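You operate a simulated robot arm through the tools that you are given. There is no shell and no other tool. Be economical: measure what you need, move in short steps, check, and stop when the job is done.

You are at the controls of a simulated two-armed robot. One attempt, no reset.

JOB
Ratchet the upper strap tight, then stopper the vent ring nearest the tall mould.
Fine: release pin down, handle shut; the stopper that lies on the round mould; other rings left open, winder knob and lower strap left alone.

Only the result counts: the job must be done as asked and must still hold three seconds after the hand-in. Knocking over, shifting, dropping, spilling or breaking anything else fails it. Lids that push on must go on centred and level and be pressed home; caps that screw on are set level and turned clockwise until they are tight.

ROBOT AND FRAMES
Two 7-joint arms with two-finger parallel grippers on one trunk, on a base that drives. Base frame: it is fixed to the floor where the robot stands at the start and does not move with it; the origin is under the middle of the robot, x ahead of it, y to its left, z up. Lengths are in mm, angles in degrees, forces in N, time in s.
The left shoulder is at the start at [71, 156, 1380], the right one opposite. With the tool pointing down near the work surface each hand reaches from about 100 to 460 mm from the robot's upright axis, wherever it stands, measured 20 degrees to its own side. Places, roughly: lower ratchet [800, 0, 100]; lower ratchet handle [900, -100, 100]; lower release pin [800, 0, 200]; lower winder knob [800, 100, 100]; middle ring [1200, -200, 1100]; ring nearest the furnace [1200, -300, 1100]; ring nearest the tall mould [1200, -100, 1100]; stopper [1750, 2000, 0]; upper ratchet [800, 0, 800]; upper ratchet handle [900, -100, 700]; upper release pin [800, 0, 800]; upper winder knob [800, 100, 700]. Payload 3.91 kg a hand.
The tool frame of a hand sits at the grasp point between the pads (the TCP): z along the fingers, y along the line on which they close. The tips reach 30 mm beyond it. The gripper opens to 110 mm. The fingers are 20 mm wide and 10 mm thick; the gripper's body (48 by 112 mm) begins 55 mm behind the TCP.
Orientation is told as [roll, pitch, yaw] about the base's x, y, z axes, in that order, counted from this pose: with the fingers straight down and closing along the base's y, the tool's x points along the base's -x, its y along +y and its z along -z.

CONTROLS
- The arms move only by the tool apply_moves. It takes "left_moves", "right_moves" or both (then of equal length, played together; a hand with none holds still); each is a list of rows, each a list of 3 entries, a list of its own where there are three numbers: the finger opening in m, from 0 to 0.11, then the shift along the tool's x, y, z in m, then the turn, a rotation vector about the tool's x, y, z in degrees. In form: [[claw, [x, y, z], [rx, ry, rz]], ...]. A call has 1 to 12 rows; each row is the pose to reach, as a shift and turn from the pose commanded when the call began, along the tool's axes at that moment. A row lasts 0.2 s, in which the tool goes at most 50 mm and 8.6 degrees; a call with a longer step from one row to the next is refused whole, and so is a gripper value outside its range. A pose out of reach is approached as far as the arm can. The call stops where the force on the tool passes 40 N (or 10 N more than at its start, if that is more) or the arm is blocked; 0.2 s more then pass. The fingers move at their own pace (about 108 mm/s each) and stop on an object; they squeeze with about 36 N. The grip force told is the motor's: it shows also when the fingers shut on nothing. Time passes only in rows, and 0.2 s behind the last, so rows that repeat a pose let the fingers close. It gives the time, the measured TCP pose, the force on the tool (base axes), the opening and the grip force at its end, in the units of the frame above (readings bear some noise), with the torque about the TCP (base axes, N m) and any sound that the robot's microphone picked up.
- Cameras (640 x 400 px; columns grow to the right, rows downward): "scene" is now at [138.7, 0.3, 1611.2]; the picture's right is [0.00, -1.00, -0.00], its down [-0.54, -0.00, -0.84] and it looks along [0.84, 0.00, -0.54] (base axes); focal length 275 px, centre (320, 200). "left" rides on the left gripper at [72, -17, -103] in its tool frame; the picture's right is [0.23, 0.97, 0.00], its down [-0.76, 0.18, -0.62] and it looks along [-0.61, 0.14, 0.78] (tool axes); focal length 222 px, centre (320, 200). "right" rides on the right gripper at [72, 17, -103] in its tool frame; the picture's right is [-0.23, 0.97, 0.00], its down [-0.76, -0.18, -0.62] and it looks along [-0.61, -0.14, 0.78] (tool axes); focal length 222 px, centre (320, 200). There is no depth. A picture from a camera that has moved, and an enlarged one, comes with that camera's place and axes in the base frame and with its lens.
- camera(camera): a new picture of that camera. The clock stands still meanwhile.
- slide_trunk(by): slides the trunk up (or, below 0, down) by that many mm; the arms and the scene camera ride with it, the base frame stays. It gives what a move gives, with no picture.
- roll_base(legs): drives the robot by 1 to 6 legs, each [ahead, left, turn to the left] in mm, mm and degrees, along the robot's own axes; the way and the turn of a leg run together, so that a leg with both is an arc; at most 1500 mm and 180 degrees a leg. The arms and the cameras ride along, it lands a little off, and it stops where it bumps. It gives what a move gives.
- aim_head(pan, tilt): turns the head with the scene camera to pan (to the left, within 86 degrees either way) and tilt (down, from -29 to 69), counted from straight ahead of the robot. It gives what a move gives.
- close_up(camera, box): a new picture of the part [left, top, right, bottom] of that camera's present view, enlarged. The clock stands still meanwhile.
- sign_off(): hands the job in; it is judged then, once.

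Go step by step. Nothing tells you exact positions but the pictures and the camera data: compare them with the known pose of the tool, close in by small moves and look again before you grip or let go. The budget is 120 turns and 88 pictures, counting those below and the enlarged ones. Unless the task says otherwise, let go and move clear before handing in, and close with one line.

The tools are called by a JSON object that holds its "name" and its "arguments". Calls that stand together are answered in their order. apply_moves: Moves the arms, as the interface text tells. Its arguments: {"type":"object","properties":{"left_moves":{"type":"array","items":{"type":"array"}},"right_moves":{"type":"array","items":{"type":"array"}}},"required":[]} The other tools are called the same way: slide_trunk (by) slides the trunk up or down; roll_base (legs) drives the base; aim_head (pan, tilt) turns the head that bears the scene camera; camera (camera) takes a picture; close_up (camera, box) takes an enlarged picture of a part of a camera's view; sign_off () hands the job in.

At the start:

```text
time: 0.0
left_ee_pos: [770.8, 252.1, 1411.4]
left_orientation: [-0.1, 0.0, 0.1]
left_contact_force: [-0.4, 1.1, 0.1]
left_wrist_torque: [0.01, 0.0, 0.02]
left_finger_gap: 109.8
left_gripper_force: 0.1
right_ee_pos: [732.6, -403.9, 1380.1]
right_orientation: [-0.1, 0.0, 0.0]
right_contact_force: [-0.5, 0.9, 0.2]
right_wrist_torque: [0.01, 0.03, 0.03]
right_finger_gap: 110.2
right_gripper_force: 0.1
trunk travel left (down, up): [-825.0, 115.0]
robot x, y, heading: [-4.3, -1.6, 0.1]
head pan, tilt: [0.1, 33.0]
```

scene: 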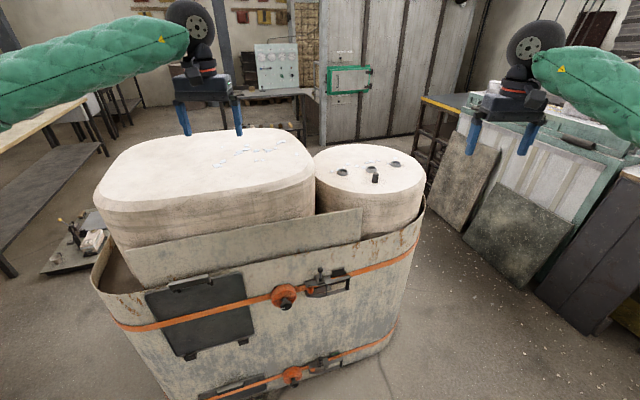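
right: 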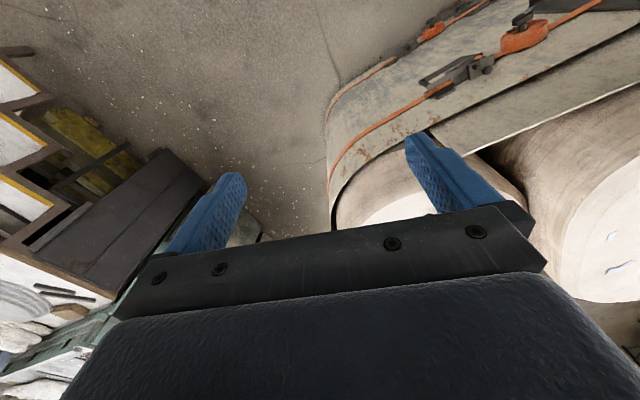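
left: 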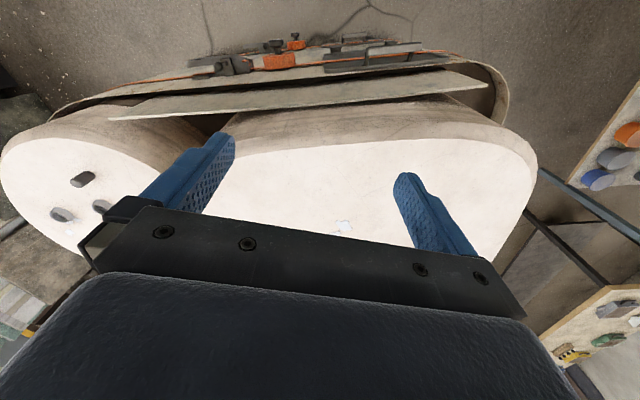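

I see a strapped casing with a big mould on the left and a round mould on the right, which has rings and a small plug on it. I'll look closer at the upper ratchet and at the round mould's top.

{"name": "close_up", "arguments": {"camera": "scene", "box": [240, 240, 400, 340]}}

{"name": "close_up", "arguments": {"camera": "scene", "box": [300, 130, 440, 218]}}

```text
4.00 times, centred on (320, 290) of scene
camera zoom: at [138.7, 0.3, 1611.2], right [0.0, -1.0, 0.0], down [-0.54, 0.0, -0.84], along [0.84, 0.0, -0.54], focal length 1099 px, centre (320, -160)
```

zoom: 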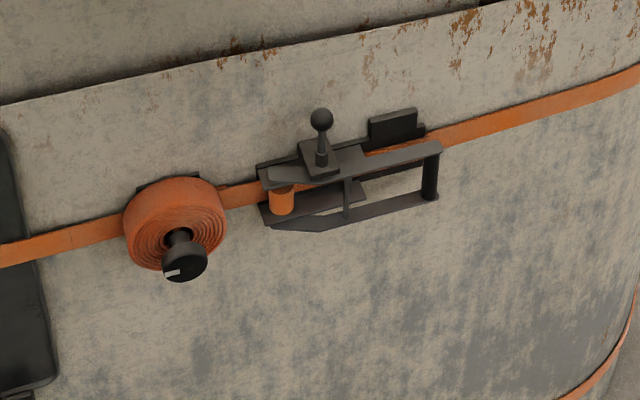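

```text
4.55 times, centred on (370, 174) of scene
camera zoom: at [138.7, 0.3, 1611.2], right [0.0, -1.0, 0.0], down [-0.54, 0.0, -0.84], along [0.84, 0.0, -0.54], focal length 1249 px, centre (93, 318)
```

zoom: 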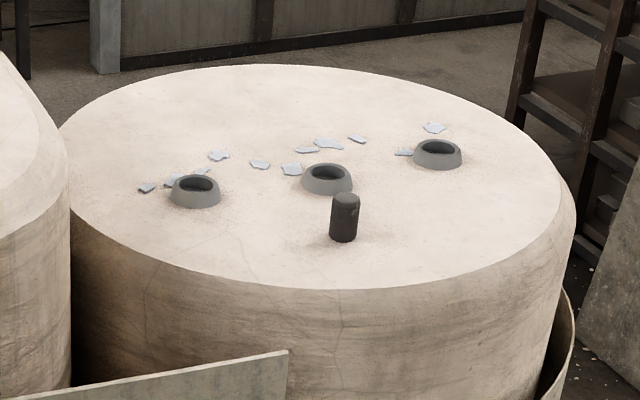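

The handle looks like a U-frame that swings on an upright spool axis, with an upright bar at its right end and a ball-topped release pin. I'll pull both hands back clear of the moulds, so that I can lower the trunk and get a second viewpoint.

{"name": "apply_moves", "arguments": {"left_moves": [[0.11, [0.05, 0, 0], [0, 0, 0]], [0.11, [0.1, 0, 0], [0, 0, 0]], [0.11, [0.15, 0, 0], [0, 0, 0]], [0.11, [0.2, 0, 0], [0, 0, 0]], [0.11, [0.25, 0, 0], [0, 0, 0]], [0.11, [0.3, 0, 0], [0, 0, 0]], [0.11, [0.35, 0.02, 0], [0, 0, 0]], [0.11, [0.39, 0.05, 0], [0, 0, 0]]], "right_moves": [[0.11, [0.05, 0, 0], [0, 0, 0]], [0.11, [0.1, 0, 0], [0, 0, 0]], [0.11, [0.15, 0, 0], [0, 0, 0]], [0.11, [0.2, 0, 0], [0, 0, 0]], [0.11, [0.25, 0, 0], [0, 0, 0]], [0.11, [0.3, 0, 0], [0, 0, 0]], [0.11, [0.33, 0, 0], [0, 0, 0]], [0.11, [0.35, 0, 0], [0, 0, 0]]]}}

```text
refused: row 7 steps farther than a row can; nothing moved
```

My seventh step was too long, so I'm repeating the retreat with shorter steps.

{"name": "apply_moves", "arguments": {"left_moves": [[0.11, [0.048, 0, 0], [0, 0, 0]], [0.11, [0.096, 0, 0], [0, 0, 0]], [0.11, [0.144, 0, 0], [0, 0, 0]], [0.11, [0.192, 0, 0], [0, 0, 0]], [0.11, [0.24, 0, 0], [0, 0, 0]], [0.11, [0.288, 0, 0], [0, 0, 0]], [0.11, [0.33, 0.02, 0], [0, 0, 0]], [0.11, [0.36, 0.05, 0], [0, 0, 0]]], "right_moves": [[0.11, [0.048, 0, 0], [0, 0, 0]], [0.11, [0.096, 0, 0], [0, 0, 0]], [0.11, [0.144, 0, 0], [0, 0, 0]], [0.11, [0.192, 0, 0], [0, 0, 0]], [0.11, [0.24, 0, 0], [0, 0, 0]], [0.11, [0.288, 0, 0], [0, 0, 0]], [0.11, [0.32, 0, 0], [0, 0, 0]], [0.11, [0.34, 0, 0], [0, 0, 0]]]}}

{"name": "camera", "arguments": {"camera": "scene"}}

```text
time: 1.8
left_ee_pos: [406.5, 304.6, 1411.1]
left_orientation: [-0.2, 0.0, 0.0]
left_contact_force: [-0.5, 0.5, 0.1]
left_wrist_torque: [-0.02, -0.03, 0.01]
left_finger_gap: 110.3
left_gripper_force: 0.1
right_ee_pos: [389.8, -404.5, 1382.9]
right_orientation: [-0.1, -0.1, -0.2]
right_contact_force: [0.0, 0.3, 0.2]
right_wrist_torque: [-0.01, -0.06, 0.02]
right_finger_gap: 109.9
right_gripper_force: 0.0
trunk travel left (down, up): [-825.0, 115.0]
robot x, y, heading: [-4.2, -3.5, 0.2]
head pan, tilt: [0.1, 33.0]
```

```text
82 pictures are left
camera scene: at [134.6, 2.4, 1611.7], right [0.0, -1.0, 0.0], down [-0.54, 0.0, -0.84], along [0.84, 0.0, -0.54], focal length 275 px, centre (320, 200)
```

scene: 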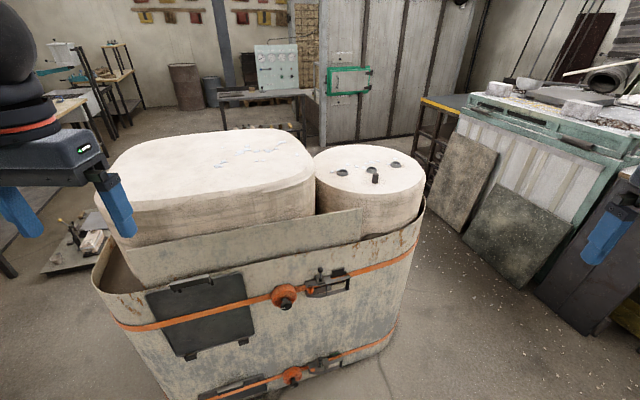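

Clear all round. I'll lower the trunk 400 mm and view the upper ratchet nearly level.

{"name": "slide_trunk", "arguments": {"by": -400}}

{"name": "camera", "arguments": {"camera": "scene"}}

```text
time: 5.6
left_ee_pos: [410.0, 303.2, 1011.4]
left_orientation: [-0.1, 0.1, 0.0]
left_contact_force: [-0.3, -0.7, 0.2]
left_wrist_torque: [0.02, -0.01, -0.04]
left_finger_gap: 110.1
left_gripper_force: 0.0
right_ee_pos: [394.0, -404.3, 981.6]
right_orientation: [0.1, 0.0, 0.0]
right_contact_force: [1.7, -0.2, 0.1]
right_wrist_torque: [0.01, 0.03, -0.04]
right_finger_gap: 110.1
right_gripper_force: 0.0
trunk travel left (down, up): [-425.0, 515.0]
robot x, y, heading: [0.6, 2.1, 0.0]
head pan, tilt: [0.1, 33.0]
```

```text
81 pictures are left
camera scene: at [138.0, 0.4, 1211.3], right [0.0, -1.0, 0.0], down [-0.54, 0.0, -0.84], along [0.84, 0.0, -0.54], focal length 275 px, centre (320, 200)
```

scene: 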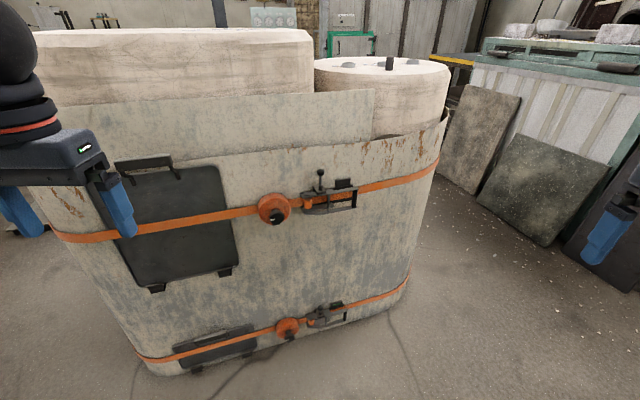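

{"name": "close_up", "arguments": {"camera": "scene", "box": [250, 155, 378, 235]}}

{"name": "close_up", "arguments": {"camera": "scene", "box": [256, 280, 384, 360]}}

```text
5.00 times, centred on (314, 195) of scene
camera zoom: at [138.0, 0.4, 1211.3], right [0.0, -1.0, 0.0], down [-0.54, 0.0, -0.84], along [0.84, 0.0, -0.54], focal length 1374 px, centre (350, 225)
```

zoom: 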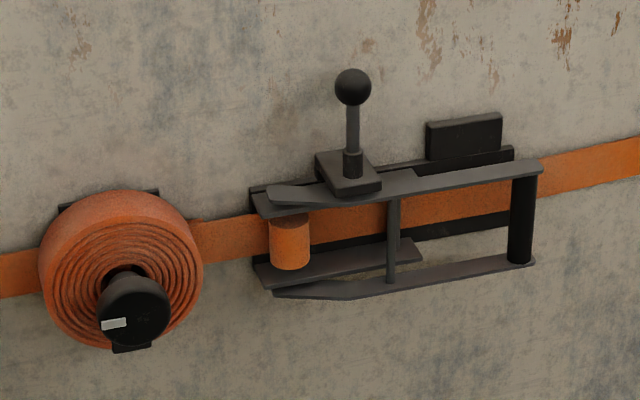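

```text
5.00 times, centred on (320, 320) of scene
camera zoom: at [138.0, 0.4, 1211.3], right [0.0, -1.0, 0.0], down [-0.54, 0.0, -0.84], along [0.84, 0.0, -0.54], focal length 1374 px, centre (320, -400)
```

zoom: 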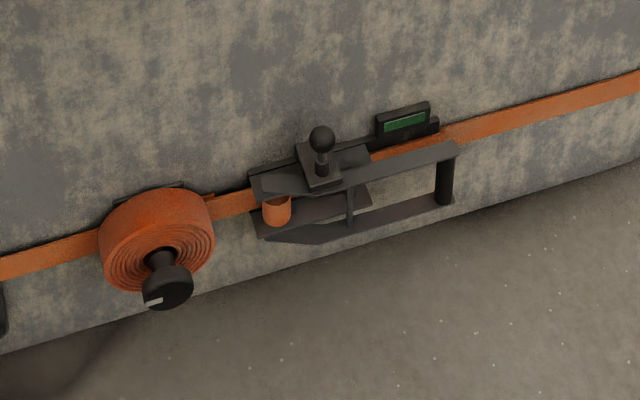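

The lower strap's indicator is green and its pin is down. The upper pin is raised and its indicator is dark. I estimate the pin ball at [844, -1, 849], the handle bar at [869, -109, 742] and the spool at [840, 37, 745]. I'll drive closer and lower the trunk so the reach is comfortable.

{"name": "roll_base", "arguments": {"legs": [[170, 0, 0]]}}

{"name": "slide_trunk", "arguments": {"by": -100}}

{"name": "aim_head", "arguments": {"pan": 0, "tilt": 25}}

{"name": "close_up", "arguments": {"camera": "scene", "box": [220, 150, 420, 275]}}

```text
time: 7.1
left_ee_pos: [578.9, 303.5, 1009.9]
left_orientation: [0.0, 0.0, 0.1]
left_contact_force: [-0.2, -0.3, 0.8]
left_wrist_torque: [0.01, -0.03, 0.03]
left_finger_gap: 110.0
left_gripper_force: 0.0
right_ee_pos: [564.9, -404.9, 980.7]
right_orientation: [-0.2, 0.1, 0.1]
right_contact_force: [-0.1, 0.9, -0.4]
right_wrist_torque: [-0.01, 0.03, 0.0]
right_finger_gap: 110.1
right_gripper_force: 0.2
trunk travel left (down, up): [-425.0, 515.0]
robot x, y, heading: [170.1, 1.7, 0.0]
head pan, tilt: [0.1, 33.0]
```

```text
time: 8.4
left_ee_pos: [578.1, 303.6, 912.4]
left_orientation: [0.0, 0.0, 0.1]
left_contact_force: [-1.1, -0.4, 0.5]
left_wrist_torque: [-0.02, -0.01, 0.04]
left_finger_gap: 109.9
left_gripper_force: 0.2
right_ee_pos: [563.6, -404.1, 881.9]
right_orientation: [-0.1, 0.0, 0.0]
right_contact_force: [-0.2, 0.4, -0.1]
right_wrist_torque: [-0.03, 0.06, -0.01]
right_finger_gap: 110.1
right_gripper_force: 0.1
trunk travel left (down, up): [-325.0, 615.0]
robot x, y, heading: [165.9, 2.5, 0.2]
head pan, tilt: [0.1, 33.0]
```

```text
time: 9.1
left_ee_pos: [578.2, 304.3, 910.4]
left_orientation: [0.0, 0.0, 0.1]
left_contact_force: [0.3, 1.1, 0.5]
left_wrist_torque: [0.02, -0.01, -0.01]
left_finger_gap: 110.0
left_gripper_force: 0.1
right_ee_pos: [564.9, -404.0, 881.9]
right_orientation: [0.0, 0.0, 0.1]
right_contact_force: [-0.1, 0.0, 0.5]
right_wrist_torque: [0.02, -0.01, 0.01]
right_finger_gap: 110.1
right_gripper_force: 0.0
trunk travel left (down, up): [-325.0, 615.0]
robot x, y, heading: [171.4, -2.5, -0.2]
head pan, tilt: [0.0, 25.0]
```

```text
3.20 times, centred on (320, 212) of scene
camera zoom: at [309.9, 0.8, 1123.8], right [0.0, -1.0, 0.0], down [-0.42, 0.0, -0.91], along [0.91, 0.0, -0.42], focal length 879 px, centre (320, 160)
```

zoom: 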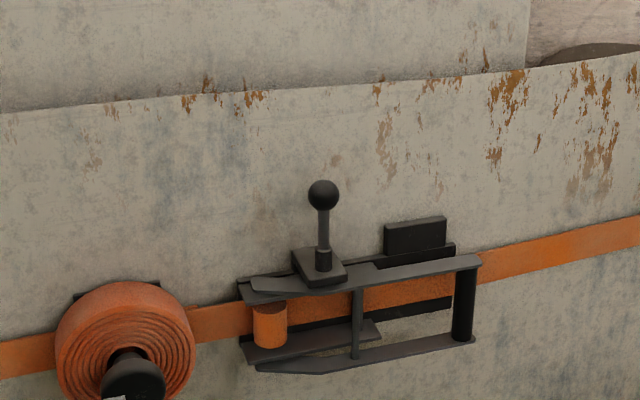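

The third view agrees with those estimates. I'm bringing the right hand, fingers shut, to just above and in front of the pin ball, turned to the wall and tilted a little away from it.

{"name": "apply_moves", "arguments": {"right_moves": [[0.0, [-0.025, 0.0374, -0.0053], [-0.5, -3, -4.75]], [0.0, [-0.05, 0.0748, -0.0106], [-1, -6, -9.5]], [0.0, [-0.075, 0.1122, -0.0159], [-1.5, -9, -14.2]], [0.0, [-0.1, 0.1496, -0.0212], [-2, -12, -19]], [0.0, [-0.125, 0.187, -0.0265], [-2, -12, -19]], [0.0, [-0.15, 0.2244, -0.0318], [-2, -12, -19]], [0.0, [-0.175, 0.2618, -0.0371], [-2, -12, -19]], [0.0, [-0.2, 0.2992, -0.0424], [-2, -12, -19]], [0.0, [-0.225, 0.3366, -0.0477], [-2, -12, -19]], [0.0, [-0.25, 0.374, -0.053], [-2, -12, -19]], [0.0, [-0.273, 0.401, -0.053], [-2, -12, -19]], [0.0, [-0.273, 0.401, -0.053], [-2, -12, -19]]]}}

{"name": "close_up", "arguments": {"camera": "scene", "box": [220, 100, 420, 225]}}

{"name": "camera", "arguments": {"camera": "right"}}

```text
time: 11.7
left_ee_pos: [577.5, 304.0, 911.4]
left_orientation: [0.0, 0.0, 0.2]
left_contact_force: [-0.1, -0.3, 0.3]
left_wrist_torque: [0.01, -0.02, 0.0]
left_finger_gap: 110.0
left_gripper_force: 0.1
right_ee_pos: [836.9, -1.9, 934.4]
right_orientation: [0.0, -12.1, 19.2]
right_contact_force: [0.6, 0.0, -0.1]
right_wrist_torque: [-0.01, 0.03, -0.02]
right_finger_gap: 0.1
right_gripper_force: 35.6
trunk travel left (down, up): [-325.0, 615.0]
robot x, y, heading: [171.9, 1.4, 0.2]
head pan, tilt: [0.0, 25.0]
```

```text
3.20 times, centred on (320, 162) of scene
camera zoom: at [310.1, 1.0, 1123.9], right [0.0, -1.0, 0.0], down [-0.42, 0.0, -0.91], along [0.91, 0.0, -0.42], focal length 879 px, centre (320, 320)
```

zoom: 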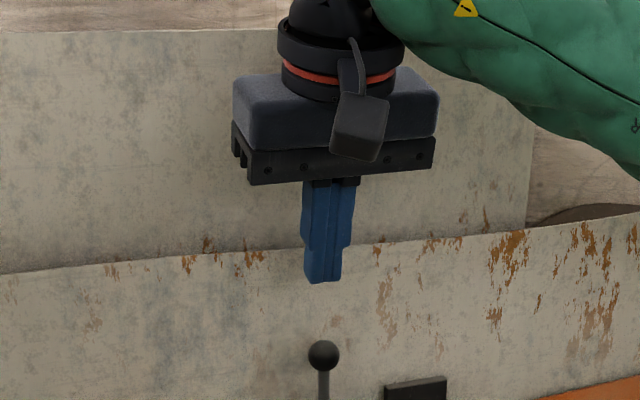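

```text
76 pictures are left
camera right: at [742.6, -15.8, 1020.5], right [-0.11, 0.99, 0.05], down [0.64, 0.03, 0.77], along [0.76, 0.11, -0.64], focal length 222 px, centre (320, 200)
```

right: 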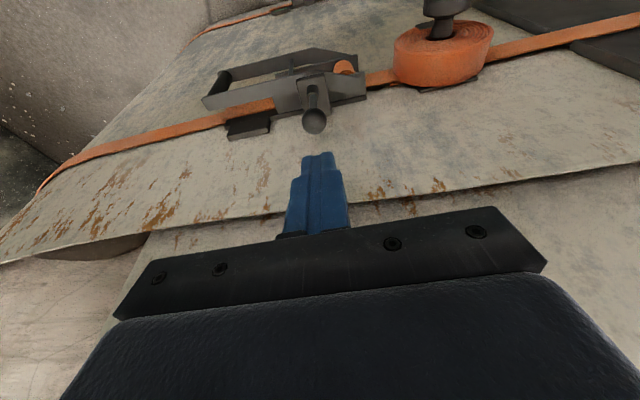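

The hand is centred over the ball at [843, -1, 849], with the fingertips about 45 mm above it. Now I'm pushing straight down in small steps.

{"name": "apply_moves", "arguments": {"right_moves": [[0.0, [0.0042, 0, 0.0196], [0, 0, 0]], [0.0, [0.0073, 0, 0.0342], [0, 0, 0]], [0.0, [0.0094, 0, 0.044], [0, 0, 0]], [0.0, [0.0104, 0, 0.0489], [0, 0, 0]], [0.0, [0.0114, 0, 0.0538], [0, 0, 0]], [0.0, [0.0125, 0, 0.0587], [0, 0, 0]], [0.0, [0.0135, 0, 0.0636], [0, 0, 0]], [0.0, [0.0146, 0, 0.0685], [0, 0, 0]], [0.0, [0.0156, 0, 0.0733], [0, 0, 0]]]}}

{"name": "close_up", "arguments": {"camera": "scene", "box": [220, 150, 420, 275]}}

```text
time: 13.6
left_ee_pos: [575.3, 304.2, 912.0]
left_orientation: [0.1, -0.1, 0.0]
left_contact_force: [-0.3, -0.8, -0.5]
left_wrist_torque: [0.01, 0.04, -0.03]
left_finger_gap: 110.1
left_gripper_force: 0.0
right_ee_pos: [835.1, -4.0, 870.0]
right_orientation: [0.2, -12.7, 19.1]
right_contact_force: [-6.6, -1.8, 22.6]
right_wrist_torque: [-0.01, -0.02, 0.1]
right_finger_gap: 0.0
right_gripper_force: 35.5
trunk travel left (down, up): [-325.0, 615.0]
robot x, y, heading: [167.3, -2.0, 0.2]
head pan, tilt: [0.0, 25.0]
stopped in row 9 (right hand): the force on the tool passed its limit at 45 N (the readings are from after the stop); the commanded pose is now the measured one
```

```text
3.20 times, centred on (320, 212) of scene
camera zoom: at [308.5, 0.9, 1124.2], right [0.0, -1.0, 0.0], down [-0.42, 0.0, -0.91], along [0.91, 0.0, -0.42], focal length 879 px, centre (320, 160)
```

zoom: 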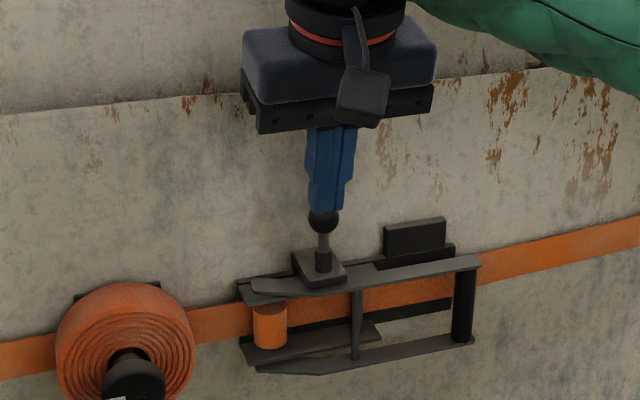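

The pin went down about 18 mm and stopped firmly, and it now sits as low as the lower strap's pin. I'm lifting off, backing away from the wall and levelling the hand.

{"name": "apply_moves", "arguments": {"right_moves": [[0.0, [-0.0088, 0, -0.039], [0, 0, 0]], [0.02, [0.02, -0.015, -0.05], [0, 4, 0]], [0.04, [0.05, -0.032, -0.058], [0, 8, 0]], [0.04, [0.08, -0.05, -0.063], [0, 12.7, 0]], [0.04, [0.1125, -0.069, -0.0664], [0, 12.7, 0]]]}}

{"name": "close_up", "arguments": {"camera": "scene", "box": [220, 150, 420, 275]}}

```text
time: 14.8
left_ee_pos: [576.6, 303.1, 911.3]
left_orientation: [0.0, 0.0, 0.3]
left_contact_force: [-0.4, -0.1, 0.4]
left_wrist_torque: [-0.02, -0.04, -0.01]
left_finger_gap: 109.9
left_gripper_force: 0.0
right_ee_pos: [743.5, -111.4, 904.7]
right_orientation: [0.0, 0.2, 19.1]
right_contact_force: [-0.5, 0.1, 0.2]
right_wrist_torque: [0.01, 0.01, 0.01]
right_finger_gap: 40.1
right_gripper_force: 0.0
trunk travel left (down, up): [-325.0, 615.0]
robot x, y, heading: [170.2, 0.9, 0.5]
head pan, tilt: [0.0, 25.0]
```

```text
3.20 times, centred on (320, 212) of scene
camera zoom: at [309.9, 0.7, 1124.0], right [0.0, -1.0, 0.0], down [-0.42, 0.0, -0.91], along [0.91, 0.0, -0.42], focal length 879 px, centre (320, 160)
```

zoom: 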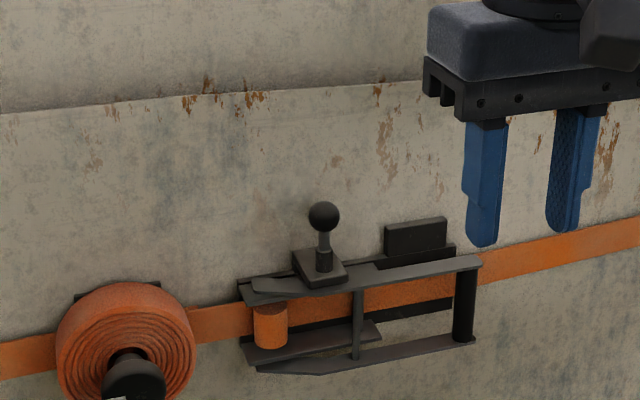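

The pin stays down. I'm turning the hand in place so the fingers will straddle the handle's end bar, front and back.

{"name": "apply_moves", "arguments": {"right_moves": [[0.04, [0, 0, 0], [0, 0, -8.2]], [0.04, [0, 0, 0], [0, 0, -16.4]], [0.04, [0, 0, 0], [0, 0, -24.6]], [0.04, [0, 0, 0], [0, 0, -32.8]], [0.04, [0, 0, 0], [0, 0, -41]], [0.04, [0, 0, 0], [0, 0, -49.2]], [0.04, [0, 0, 0], [0, 0, -57.4]], [0.04, [0, 0, 0], [0, 0, -65.6]], [0.04, [0, 0, 0], [0, 0, -73.8]], [0.04, [0, 0, 0], [0, 0, -82]]]}}

{"name": "camera", "arguments": {"camera": "right"}}

{"name": "camera", "arguments": {"camera": "scene"}}

```text
time: 17.0
left_ee_pos: [578.8, 305.1, 910.7]
left_orientation: [-0.1, -0.1, 0.0]
left_contact_force: [0.0, -0.4, 0.2]
left_wrist_torque: [-0.01, 0.02, 0.02]
left_finger_gap: 109.8
left_gripper_force: 0.1
right_ee_pos: [628.1, -45.2, 909.7]
right_orientation: [0.3, -0.1, 99.6]
right_contact_force: [-0.1, 0.4, 1.2]
right_wrist_torque: [0.0, 0.02, 0.01]
right_finger_gap: 40.0
right_gripper_force: 0.1
right hand out of reach, approached as far as the arm can: row 8, 9, 10
trunk travel left (down, up): [-325.0, 615.0]
robot x, y, heading: [169.2, -2.3, -0.1]
head pan, tilt: [0.0, 25.0]
```

```text
73 pictures are left
camera right: at [623.2, -120.5, 1012.5], right [-1.0, 0.06, 0.01], down [0.05, 0.78, 0.62], along [0.03, 0.62, -0.78], focal length 222 px, centre (320, 200)
```

right: 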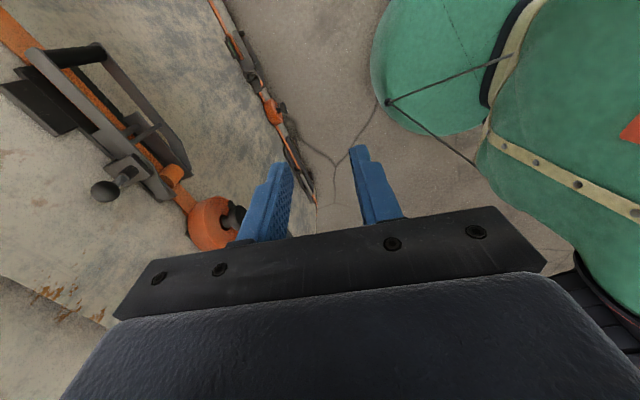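

```text
72 pictures are left
camera scene: at [310.1, 1.2, 1123.9], right [0.0, -1.0, 0.0], down [-0.42, 0.0, -0.91], along [0.91, 0.0, -0.42], focal length 275 px, centre (320, 200)
```

scene: 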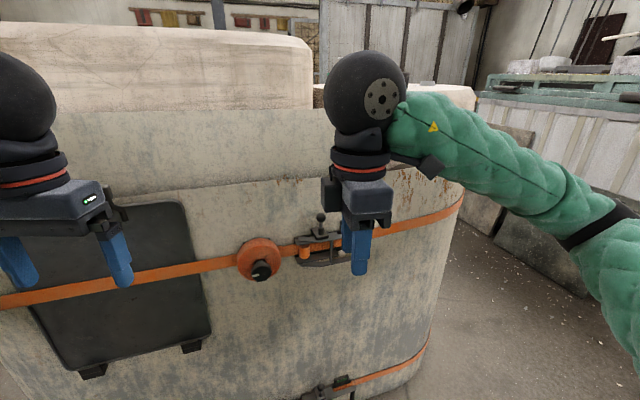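

With this much yaw the right arm runs out of reach from here. I'll unwind the hand and move the robot to the ratchet's right, turned 45° left, so the same grip needs far less wrist yaw.

{"name": "apply_moves", "arguments": {"right_moves": [[0.04, [0.04, 0.0084, 0], [0, 0, 8.4]], [0.04, [0.08, 0.0168, 0], [0, 0, 16.8]], [0.04, [0.12, 0.0252, 0], [0, 0, 25.2]], [0.04, [0.16, 0.0336, 0], [0, 0, 33.6]], [0.04, [0.2, 0.042, 0], [0, 0, 42]]]}}

{"name": "roll_base", "arguments": {"legs": [[0, -385, 0], [90, 0, 45]]}}

{"name": "camera", "arguments": {"camera": "scene"}}

```text
time: 18.2
left_ee_pos: [577.0, 303.4, 911.6]
left_orientation: [0.0, 0.0, 0.2]
left_contact_force: [0.1, 0.9, -0.3]
left_wrist_torque: [0.0, -0.01, -0.03]
left_finger_gap: 110.0
left_gripper_force: 0.0
right_ee_pos: [626.1, -250.4, 909.9]
right_orientation: [0.1, 0.1, 59.1]
right_contact_force: [0.0, 0.5, 0.6]
right_wrist_torque: [-0.04, 0.0, -0.02]
right_finger_gap: 40.0
right_gripper_force: 0.1
trunk travel left (down, up): [-325.0, 615.0]
robot x, y, heading: [170.8, 3.0, 0.4]
head pan, tilt: [0.0, 25.0]
```

```text
time: 22.6
left_ee_pos: [335.7, 162.8, 910.7]
left_orientation: [0.0, -0.1, 44.3]
left_contact_force: [0.5, 0.1, -0.6]
left_wrist_torque: [0.03, 0.0, -0.03]
left_finger_gap: 110.0
left_gripper_force: 0.0
right_ee_pos: [755.2, -199.7, 908.7]
right_orientation: [0.2, 0.0, 103.2]
right_contact_force: [0.1, -0.2, 0.6]
right_wrist_torque: [-0.01, -0.01, -0.01]
right_finger_gap: 40.0
right_gripper_force: 0.0
trunk travel left (down, up): [-325.0, 615.0]
robot x, y, heading: [255.0, -340.8, 44.3]
head pan, tilt: [0.0, 25.0]
```

```text
71 pictures are left
camera scene: at [353.1, -239.9, 1123.8], right [0.7, -0.72, 0.0], down [-0.3, -0.3, -0.91], along [0.65, 0.63, -0.42], focal length 275 px, centre (320, 200)
```

scene: 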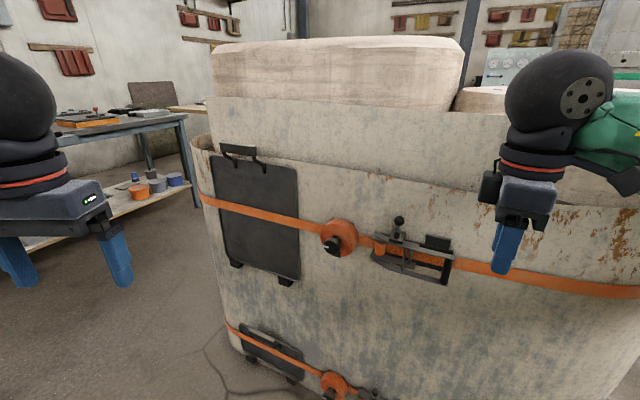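

Good spot; the hand is now near the bar with the right yaw. I'm checking the ratchet from both cameras.

{"name": "close_up", "arguments": {"camera": "scene", "box": [350, 190, 510, 290]}}

{"name": "camera", "arguments": {"camera": "right"}}

```text
4.00 times, centred on (430, 240) of scene
camera zoom: at [353.1, -239.9, 1123.8], right [0.7, -0.72, 0.0], down [-0.3, -0.3, -0.91], along [0.65, 0.63, -0.42], focal length 1099 px, centre (-120, 40)
```

zoom: 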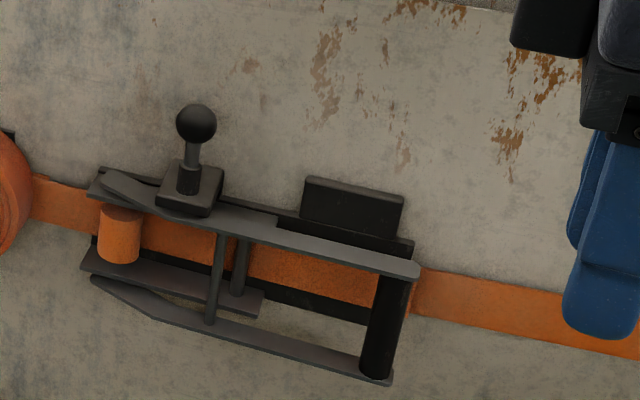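

```text
69 pictures are left
camera right: at [754.7, -275.6, 1013.9], right [-1.0, 0.0, 0.0], down [0.0, 0.78, 0.62], along [0.0, 0.62, -0.78], focal length 222 px, centre (320, 200)
```

right: 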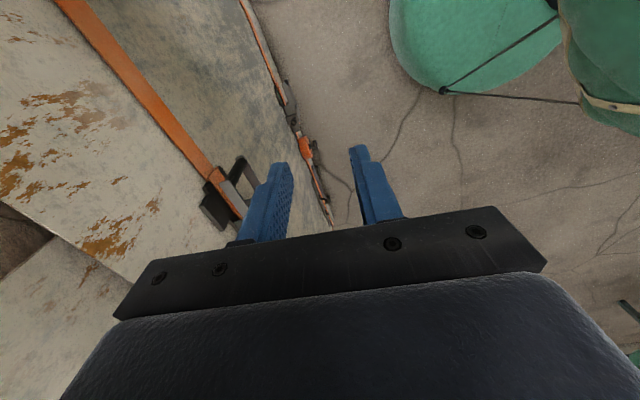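

The bar is confirmed at [872, -109, 742], only about 35 mm off the wall. A hand pointing down would hit the casing with its body, so I'll grip the bar with the hand level instead, with its fingers between the handle's plates. For that I'm going back to the straight-ahead stance.

{"name": "roll_base", "arguments": {"legs": [[0, 0, -44.3], [-95, 345, 0]]}}

{"name": "apply_moves", "arguments": {"right_moves": [[0.07, [0, 0, 0], [0, 0, 8.4]], [0.07, [0, 0, 0], [0, 0, 16.8]], [0.07, [0, 0, 0], [0, 0, 25.2]], [0.07, [0, 0, 0], [0, 0, 33.6]], [0.07, [0, 0, 0], [0, 0, 42]], [0.07, [0, 0, 0], [0, 0, 47]]]}}

```text
time: 26.9
left_ee_pos: [556.9, 308.1, 910.3]
left_orientation: [0.0, 0.0, 0.8]
left_contact_force: [0.4, -0.6, 0.5]
left_wrist_torque: [-0.01, 0.01, 0.0]
left_finger_gap: 109.8
left_gripper_force: 0.1
right_ee_pos: [611.1, -244.0, 910.4]
right_orientation: [0.3, 0.1, 59.9]
right_contact_force: [-0.2, -0.2, 1.0]
right_wrist_torque: [-0.01, 0.02, 0.02]
right_finger_gap: 40.1
right_gripper_force: 0.0
trunk travel left (down, up): [-325.0, 615.0]
robot x, y, heading: [153.8, 2.4, 0.7]
head pan, tilt: [0.0, 25.0]
```

```text
time: 28.3
left_ee_pos: [555.9, 308.7, 911.7]
left_orientation: [0.0, 0.0, 0.9]
left_contact_force: [-0.3, 0.5, -0.3]
left_wrist_torque: [-0.03, -0.01, 0.0]
left_finger_gap: 110.0
left_gripper_force: 0.0
right_ee_pos: [611.8, -244.3, 909.8]
right_orientation: [0.1, 0.2, 12.7]
right_contact_force: [-0.3, -0.2, 0.0]
right_wrist_torque: [0.01, -0.02, 0.02]
right_finger_gap: 70.1
right_gripper_force: 0.0
trunk travel left (down, up): [-325.0, 615.0]
robot x, y, heading: [150.8, -0.7, 1.0]
head pan, tilt: [0.0, 25.0]
```

Now I'm tipping the right hand level to point at the wall and lowering it to the bar's height, about 180 mm short of it.

{"name": "apply_moves", "arguments": {"right_moves": [[0.07, [-0.009, 0.007, 0.014], [0, -8.2, 0]], [0.07, [-0.018, 0.014, 0.028], [0, -16.4, 0]], [0.07, [-0.027, 0.021, 0.042], [0, -24.6, 0]], [0.07, [-0.036, 0.028, 0.056], [0, -32.8, 0]], [0.07, [-0.045, 0.035, 0.07], [0, -41, 0]], [0.07, [-0.054, 0.042, 0.084], [0, -49.2, 0]], [0.07, [-0.063, 0.049, 0.098], [0, -57.4, 0]], [0.07, [-0.072, 0.056, 0.112], [0, -65.6, 0]], [0.07, [-0.081, 0.063, 0.126], [0, -73.8, 0]], [0.07, [-0.09, 0.07, 0.14], [0, -82, 0]], [0.07, [-0.097, 0.075, 0.15], [0, -90, 0]], [0.07, [-0.097, 0.075, 0.15], [0, -90, 0]]]}}

{"name": "camera", "arguments": {"camera": "scene"}}

{"name": "camera", "arguments": {"camera": "right"}}

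```text
time: 31.1
left_ee_pos: [556.8, 307.7, 910.0]
left_orientation: [-0.2, -0.1, 0.9]
left_contact_force: [0.3, -0.5, 0.0]
left_wrist_torque: [0.0, 0.01, 0.0]
left_finger_gap: 110.1
left_gripper_force: 0.0
right_ee_pos: [792.0, -142.2, 915.3]
right_orientation: [-127.8, -77.9, 152.8]
right_contact_force: [0.2, -0.2, 0.2]
right_wrist_torque: [0.02, 0.01, 0.0]
right_finger_gap: 70.0
right_gripper_force: 0.0
right hand out of reach, approached as far as the arm can: row 3, 4, 5, 6, 7, 8, 9, 10, 11, 12
trunk travel left (down, up): [-325.0, 615.0]
robot x, y, heading: [152.9, -2.2, 0.9]
head pan, tilt: [0.0, 25.0]
stopped in row 12 (right hand): the arm was blocked; the commanded pose is now the measured one
```

```text
68 pictures are left
camera scene: at [293.1, 1.6, 1123.9], right [0.02, -1.0, 0.0], down [-0.42, -0.01, -0.91], along [0.91, 0.01, -0.42], focal length 275 px, centre (320, 200)
```

scene: 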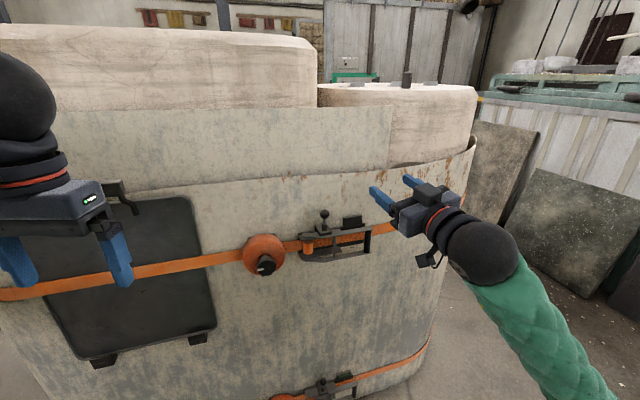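

```text
67 pictures are left
camera right: at [704.9, -177.8, 828.0], right [-0.44, 0.9, 0.06], down [-0.63, -0.35, 0.69], along [0.64, 0.27, 0.72], focal length 222 px, centre (320, 200)
```

right: 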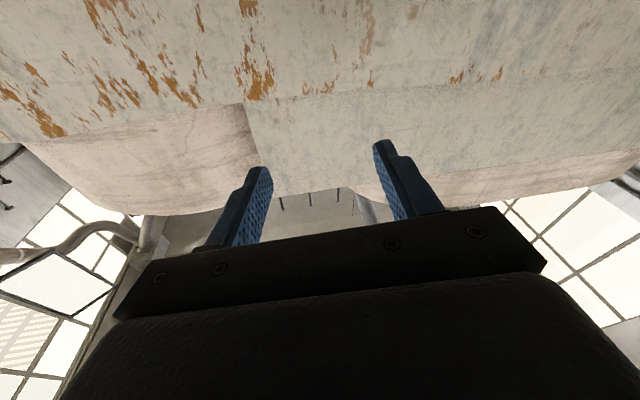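

The hand is nearly level, pointing at the wall, but too high. The rest I'll take up with the trunk: lowering it 170 mm.

{"name": "slide_trunk", "arguments": {"by": -170}}

{"name": "aim_head", "arguments": {"pan": -5, "tilt": 20}}

{"name": "camera", "arguments": {"camera": "scene"}}

{"name": "camera", "arguments": {"camera": "right"}}

```text
time: 33.0
left_ee_pos: [555.4, 307.6, 742.2]
left_orientation: [0.0, 0.0, 0.9]
left_contact_force: [0.0, -0.3, 0.0]
left_wrist_torque: [-0.02, 0.0, 0.03]
left_finger_gap: 110.0
left_gripper_force: 0.1
right_ee_pos: [789.8, -143.0, 744.4]
right_orientation: [-128.0, -77.9, 153.0]
right_contact_force: [-0.2, 0.3, 0.1]
right_wrist_torque: [-0.01, -0.03, -0.01]
right_finger_gap: 69.8
right_gripper_force: 0.0
trunk travel left (down, up): [-155.0, 785.0]
robot x, y, heading: [153.0, -1.6, 1.2]
head pan, tilt: [0.0, 25.0]
```

```text
time: 33.7
left_ee_pos: [556.3, 307.5, 740.3]
left_orientation: [0.0, 0.0, 0.9]
left_contact_force: [-0.5, 0.6, 0.2]
left_wrist_torque: [0.01, 0.03, 0.0]
left_finger_gap: 110.0
left_gripper_force: 0.0
right_ee_pos: [790.0, -142.0, 744.2]
right_orientation: [-128.0, -77.9, 153.0]
right_contact_force: [-0.2, -0.1, -0.3]
right_wrist_torque: [0.0, 0.05, -0.02]
right_finger_gap: 70.0
right_gripper_force: 0.1
trunk travel left (down, up): [-155.0, 785.0]
robot x, y, heading: [149.0, -3.4, 0.9]
head pan, tilt: [-5.0, 20.0]
```

```text
66 pictures are left
camera scene: at [293.6, -7.0, 961.9], right [-0.07, -1.0, 0.0], down [-0.34, 0.02, -0.94], along [0.94, -0.07, -0.34], focal length 275 px, centre (320, 200)
```

scene: 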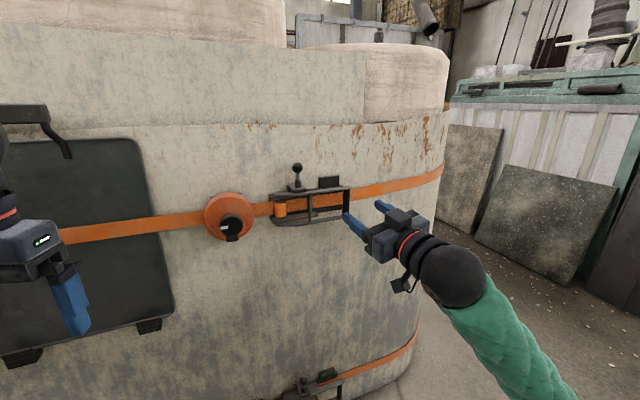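

```text
65 pictures are left
camera right: at [704.6, -178.1, 657.8], right [-0.44, 0.9, 0.06], down [-0.63, -0.35, 0.69], along [0.64, 0.27, 0.72], focal length 222 px, centre (320, 200)
```

right: 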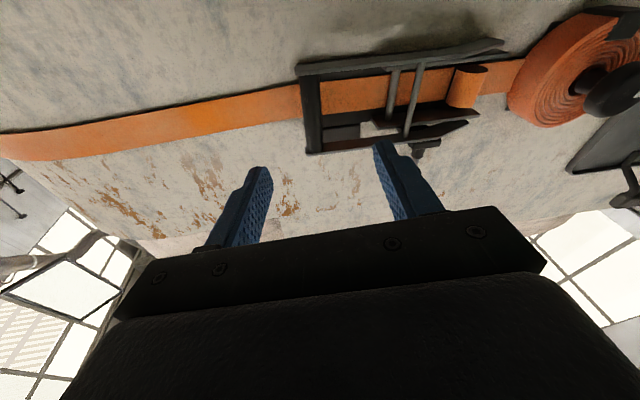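

The hand is level with the bar. I'll straighten it (level, heading about 16°) at a standoff with the fingers at 50 mm, and check that the arm takes this pose.

{"name": "apply_moves", "arguments": {"right_moves": [[0.05, [0.001, 0.002, 0.005], [3.1, 2.7, 3.1]], [0.05, [0.002, 0.004, 0.01], [6.2, 5.4, 6.2]], [0.05, [0.0033, 0.0068, 0.019], [9.2, 8.2, 9.4]], [0.05, [0.0033, 0.0068, 0.019], [9.2, 8.2, 9.4]]]}}

{"name": "camera", "arguments": {"camera": "right"}}

{"name": "close_up", "arguments": {"camera": "scene", "box": [240, 150, 440, 275]}}

```text
time: 34.7
left_ee_pos: [557.3, 307.1, 741.9]
left_orientation: [0.0, 0.0, 0.9]
left_contact_force: [-0.3, 0.4, 0.5]
left_wrist_torque: [0.0, 0.01, -0.03]
left_finger_gap: 109.9
left_gripper_force: 0.1
right_ee_pos: [794.0, -137.4, 743.8]
right_orientation: [-130.3, -82.0, 152.2]
right_contact_force: [0.3, 0.3, -0.6]
right_wrist_torque: [0.01, -0.02, 0.01]
right_finger_gap: 50.0
right_gripper_force: 0.2
right hand out of reach, approached as far as the arm can: row 2, 3, 4
trunk travel left (down, up): [-155.0, 785.0]
robot x, y, heading: [152.4, -1.9, 1.1]
head pan, tilt: [-5.0, 20.0]
```

```text
64 pictures are left
camera right: at [701.9, -165.8, 661.8], right [-0.38, 0.91, 0.12], down [-0.6, -0.35, 0.72], along [0.7, 0.2, 0.69], focal length 222 px, centre (320, 200)
```

right: 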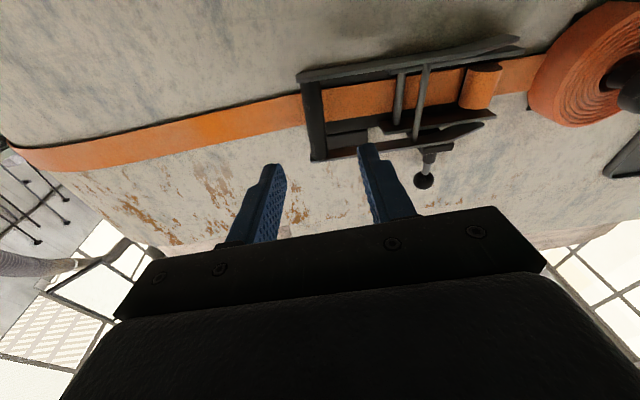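

```text
3.20 times, centred on (340, 212) of scene
camera zoom: at [293.6, -6.9, 962.0], right [-0.07, -1.0, 0.0], down [-0.34, 0.02, -0.94], along [0.94, -0.07, -0.34], focal length 879 px, centre (256, 160)
```

zoom: 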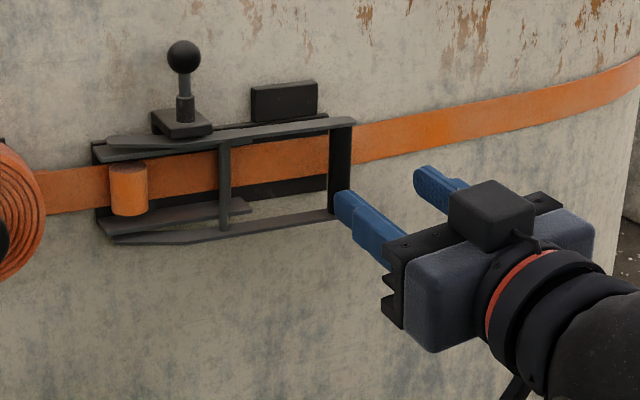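

The wrist limits out a few degrees short of level, which is close enough: heading 22°, 5° up. I'm moving forward along the fingers so they straddle the bar.

{"name": "apply_moves", "arguments": {"right_moves": [[0.05, [0.003, -0.0007, 0.02], [0, 0, 0]], [0.05, [0.006, -0.0014, 0.04], [0, 0, 0]], [0.05, [0.0075, -0.0018, 0.055], [0, 0, 0]], [0.05, [0.0075, -0.0018, 0.055], [0, 0, 0]]]}}

{"name": "camera", "arguments": {"camera": "right"}}

{"name": "close_up", "arguments": {"camera": "scene", "box": [240, 150, 440, 275]}}

```text
time: 35.7
left_ee_pos: [556.5, 307.9, 741.4]
left_orientation: [0.0, 0.0, 0.9]
left_contact_force: [0.7, 0.0, 1.4]
left_wrist_torque: [-0.02, -0.04, 0.03]
left_finger_gap: 109.9
left_gripper_force: 0.1
right_ee_pos: [824.7, -128.8, 743.3]
right_orientation: [-129.7, -82.2, 151.9]
right_contact_force: [-0.5, -0.6, -0.6]
right_wrist_torque: [0.02, 0.0, -0.01]
right_finger_gap: 50.2
right_gripper_force: 0.0
right hand out of reach, approached as far as the arm can: row 2, 3, 4
trunk travel left (down, up): [-155.0, 785.0]
robot x, y, heading: [152.3, -0.9, 0.9]
head pan, tilt: [-5.0, 20.0]
```

```text
62 pictures are left
camera right: at [731.4, -156.8, 660.4], right [-0.39, 0.91, 0.12], down [-0.6, -0.35, 0.72], along [0.7, 0.21, 0.68], focal length 222 px, centre (320, 200)
```

right: 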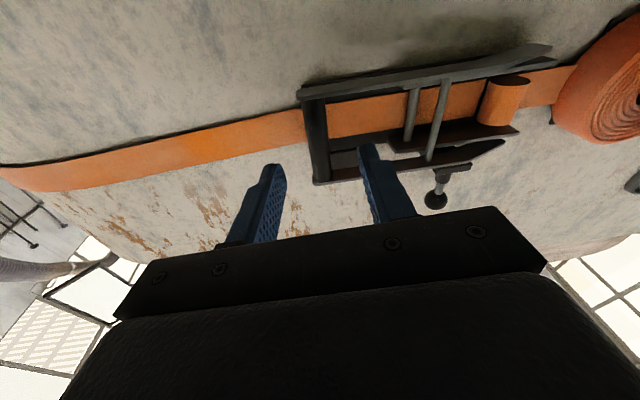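

```text
3.20 times, centred on (340, 212) of scene
camera zoom: at [293.6, -7.0, 962.0], right [-0.07, -1.0, 0.0], down [-0.34, 0.02, -0.94], along [0.94, -0.07, -0.34], focal length 879 px, centre (256, 160)
```

zoom: 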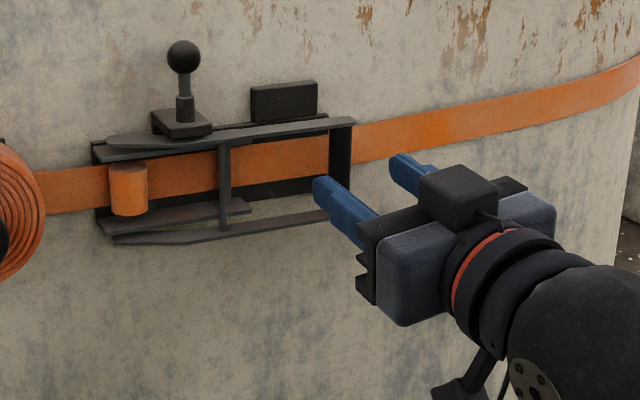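

A joint limit is stopping the reach. With the shoulder lower than the hand the wrist should have more room, so I'll back off, lower the trunk 130 mm and raise the hand again.

{"name": "apply_moves", "arguments": {"right_moves": [[0.05, [0, 0, -0.04], [0, 0, 0]], [0.05, [0, 0, -0.08], [0, 0, 0]]]}}

{"name": "slide_trunk", "arguments": {"by": -130}}

{"name": "apply_moves", "arguments": {"right_moves": [[0.05, [-0.04, 0, 0], [1, 1, 0]], [0.05, [-0.08, 0, 0], [2, 2, 1]], [0.05, [-0.12, 0, 0], [3, 3, 2]], [0.05, [-0.13, 0, 0], [4, 3.5, 3]]]}}

{"name": "camera", "arguments": {"camera": "right"}}

```text
time: 36.3
left_ee_pos: [556.6, 308.6, 741.3]
left_orientation: [0.1, 0.0, 1.0]
left_contact_force: [0.0, -0.8, -0.4]
left_wrist_torque: [-0.01, 0.0, 0.03]
left_finger_gap: 110.0
left_gripper_force: 0.1
right_ee_pos: [794.9, -151.5, 734.9]
right_orientation: [-130.5, -82.1, 152.4]
right_contact_force: [-0.1, 0.7, 0.5]
right_wrist_torque: [-0.03, -0.02, 0.02]
right_finger_gap: 50.1
right_gripper_force: 0.0
right hand out of reach, approached as far as the arm can: row 1, 2
trunk travel left (down, up): [-155.0, 785.0]
robot x, y, heading: [151.8, -2.4, 1.0]
head pan, tilt: [-5.0, 20.0]
```

```text
time: 37.9
left_ee_pos: [556.4, 307.5, 612.0]
left_orientation: [0.0, -0.1, 0.9]
left_contact_force: [0.9, -0.9, 0.6]
left_wrist_torque: [-0.03, 0.02, 0.02]
left_finger_gap: 110.1
left_gripper_force: 0.0
right_ee_pos: [795.3, -151.9, 604.4]
right_orientation: [-130.4, -82.0, 152.3]
right_contact_force: [0.3, 0.5, 0.4]
right_wrist_torque: [0.01, -0.01, 0.01]
right_finger_gap: 50.0
right_gripper_force: 0.1
trunk travel left (down, up): [-25.0, 915.0]
robot x, y, heading: [152.4, -2.0, 0.9]
head pan, tilt: [-5.0, 20.0]
```

```text
time: 38.9
left_ee_pos: [557.4, 306.8, 611.5]
left_orientation: [-0.1, 0.0, 0.7]
left_contact_force: [0.0, 0.0, 0.5]
left_wrist_torque: [-0.03, 0.01, -0.02]
left_finger_gap: 110.0
left_gripper_force: 0.2
right_ee_pos: [779.8, -145.8, 733.6]
right_orientation: [-124.4, -86.6, 142.0]
right_contact_force: [0.3, -0.5, -0.6]
right_wrist_torque: [-0.02, 0.0, 0.01]
right_finger_gap: 50.4
right_gripper_force: 0.2
right hand out of reach, approached as far as the arm can: row 1
trunk travel left (down, up): [-25.0, 915.0]
robot x, y, heading: [153.2, -1.4, 0.8]
head pan, tilt: [-5.0, 20.0]
```

```text
60 pictures are left
camera right: at [678.8, -164.4, 658.2], right [-0.31, 0.93, 0.18], down [-0.57, -0.33, 0.75], along [0.76, 0.13, 0.64], focal length 222 px, centre (320, 200)
```

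right: 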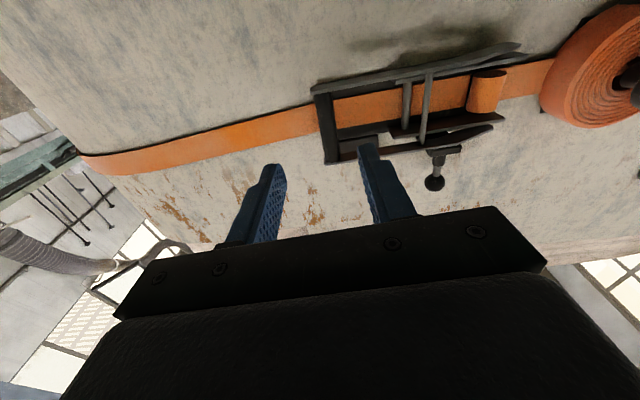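

Now it works: the hand is level, heading 18°. I'm going in to the bar.

{"name": "apply_moves", "arguments": {"right_moves": [[0.05, [-0.003, 0.003, 0.02], [0, 0, 0]], [0.05, [-0.006, 0.006, 0.04], [0, 0, 0]], [0.05, [-0.0062, 0.0061, 0.055], [0, 0, 0]], [0.05, [-0.0062, 0.0061, 0.065], [0, 0, 0]]]}}

{"name": "camera", "arguments": {"camera": "right"}}

{"name": "close_up", "arguments": {"camera": "scene", "box": [240, 100, 440, 225]}}

```text
time: 39.9
left_ee_pos: [557.7, 307.3, 611.4]
left_orientation: [0.0, -0.1, 1.0]
left_contact_force: [-0.6, -0.6, -0.3]
left_wrist_torque: [-0.01, 0.03, -0.01]
left_finger_gap: 109.9
left_gripper_force: 0.1
right_ee_pos: [838.2, -117.3, 743.4]
right_orientation: [-125.3, -86.7, 143.2]
right_contact_force: [-0.1, -0.7, -1.0]
right_wrist_torque: [-0.02, 0.01, 0.03]
right_finger_gap: 50.4
right_gripper_force: 0.0
trunk travel left (down, up): [-25.0, 915.0]
robot x, y, heading: [151.6, -0.6, 1.0]
head pan, tilt: [-5.0, 20.0]
```

```text
59 pictures are left
camera right: at [737.9, -136.0, 666.8], right [-0.31, 0.93, 0.18], down [-0.57, -0.33, 0.75], along [0.76, 0.13, 0.64], focal length 222 px, centre (320, 200)
```

right: 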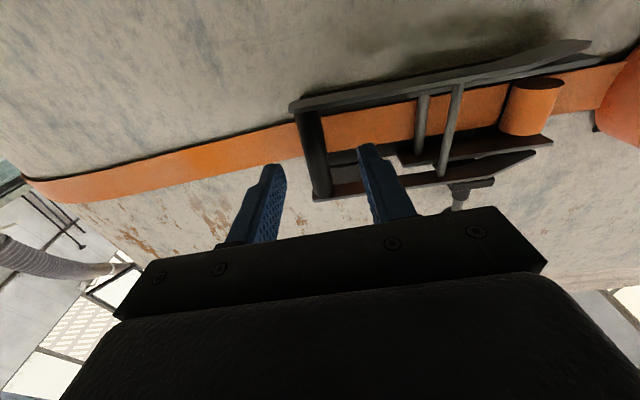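

```text
3.20 times, centred on (340, 162) of scene
camera zoom: at [293.6, -7.1, 831.9], right [-0.07, -1.0, 0.0], down [-0.34, 0.02, -0.94], along [0.94, -0.07, -0.34], focal length 879 px, centre (256, 320)
```

zoom: 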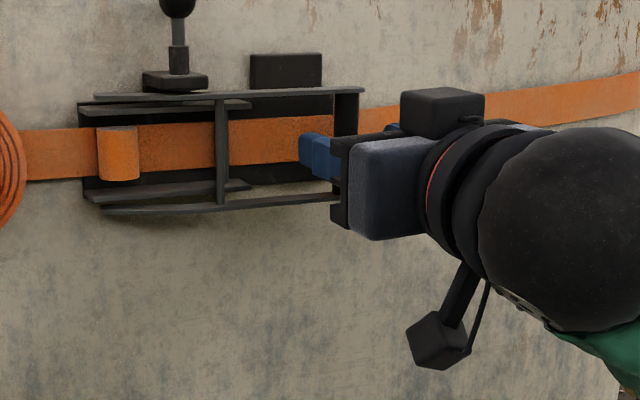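

The bar is well centred between the fingers. I'm going in another 23 mm and closing.

{"name": "apply_moves", "arguments": {"right_moves": [[0.05, [0, 0, 0.012], [0, 0, 0]], [0.05, [0, 0, 0.023], [0, 0, 0]], [0.0, [0, 0, 0.023], [0, 0, 0]], [0.0, [0, 0, 0.023], [0, 0, 0]], [0.0, [0, 0, 0.023], [0, 0, 0]]]}}

{"name": "close_up", "arguments": {"camera": "right", "box": [220, 60, 476, 220]}}

```text
time: 41.1
left_ee_pos: [557.0, 307.3, 610.3]
left_orientation: [0.0, 0.1, 1.0]
left_contact_force: [0.4, -1.3, -0.4]
left_wrist_torque: [-0.03, 0.02, 0.0]
left_finger_gap: 110.1
left_gripper_force: 0.1
right_ee_pos: [862.1, -111.5, 742.8]
right_orientation: [-126.2, -86.5, 143.8]
right_contact_force: [4.1, -17.7, 2.9]
right_wrist_torque: [0.86, 0.41, -0.28]
right_finger_gap: 16.0
right_gripper_force: 44.8
trunk travel left (down, up): [-25.0, 915.0]
robot x, y, heading: [155.2, -2.1, 0.8]
head pan, tilt: [-5.0, 20.0]
```

```text
2.50 times, centred on (348, 140) of right
camera zoom: at [760.8, -130.4, 666.4], right [-0.31, 0.93, 0.18], down [-0.58, -0.33, 0.75], along [0.76, 0.12, 0.64], focal length 555 px, centre (250, 350)
```

zoom: 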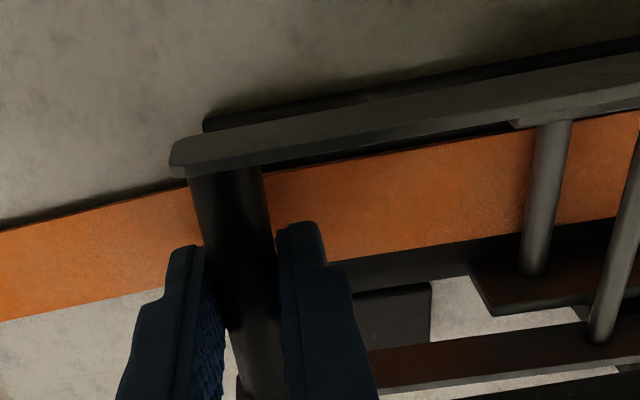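

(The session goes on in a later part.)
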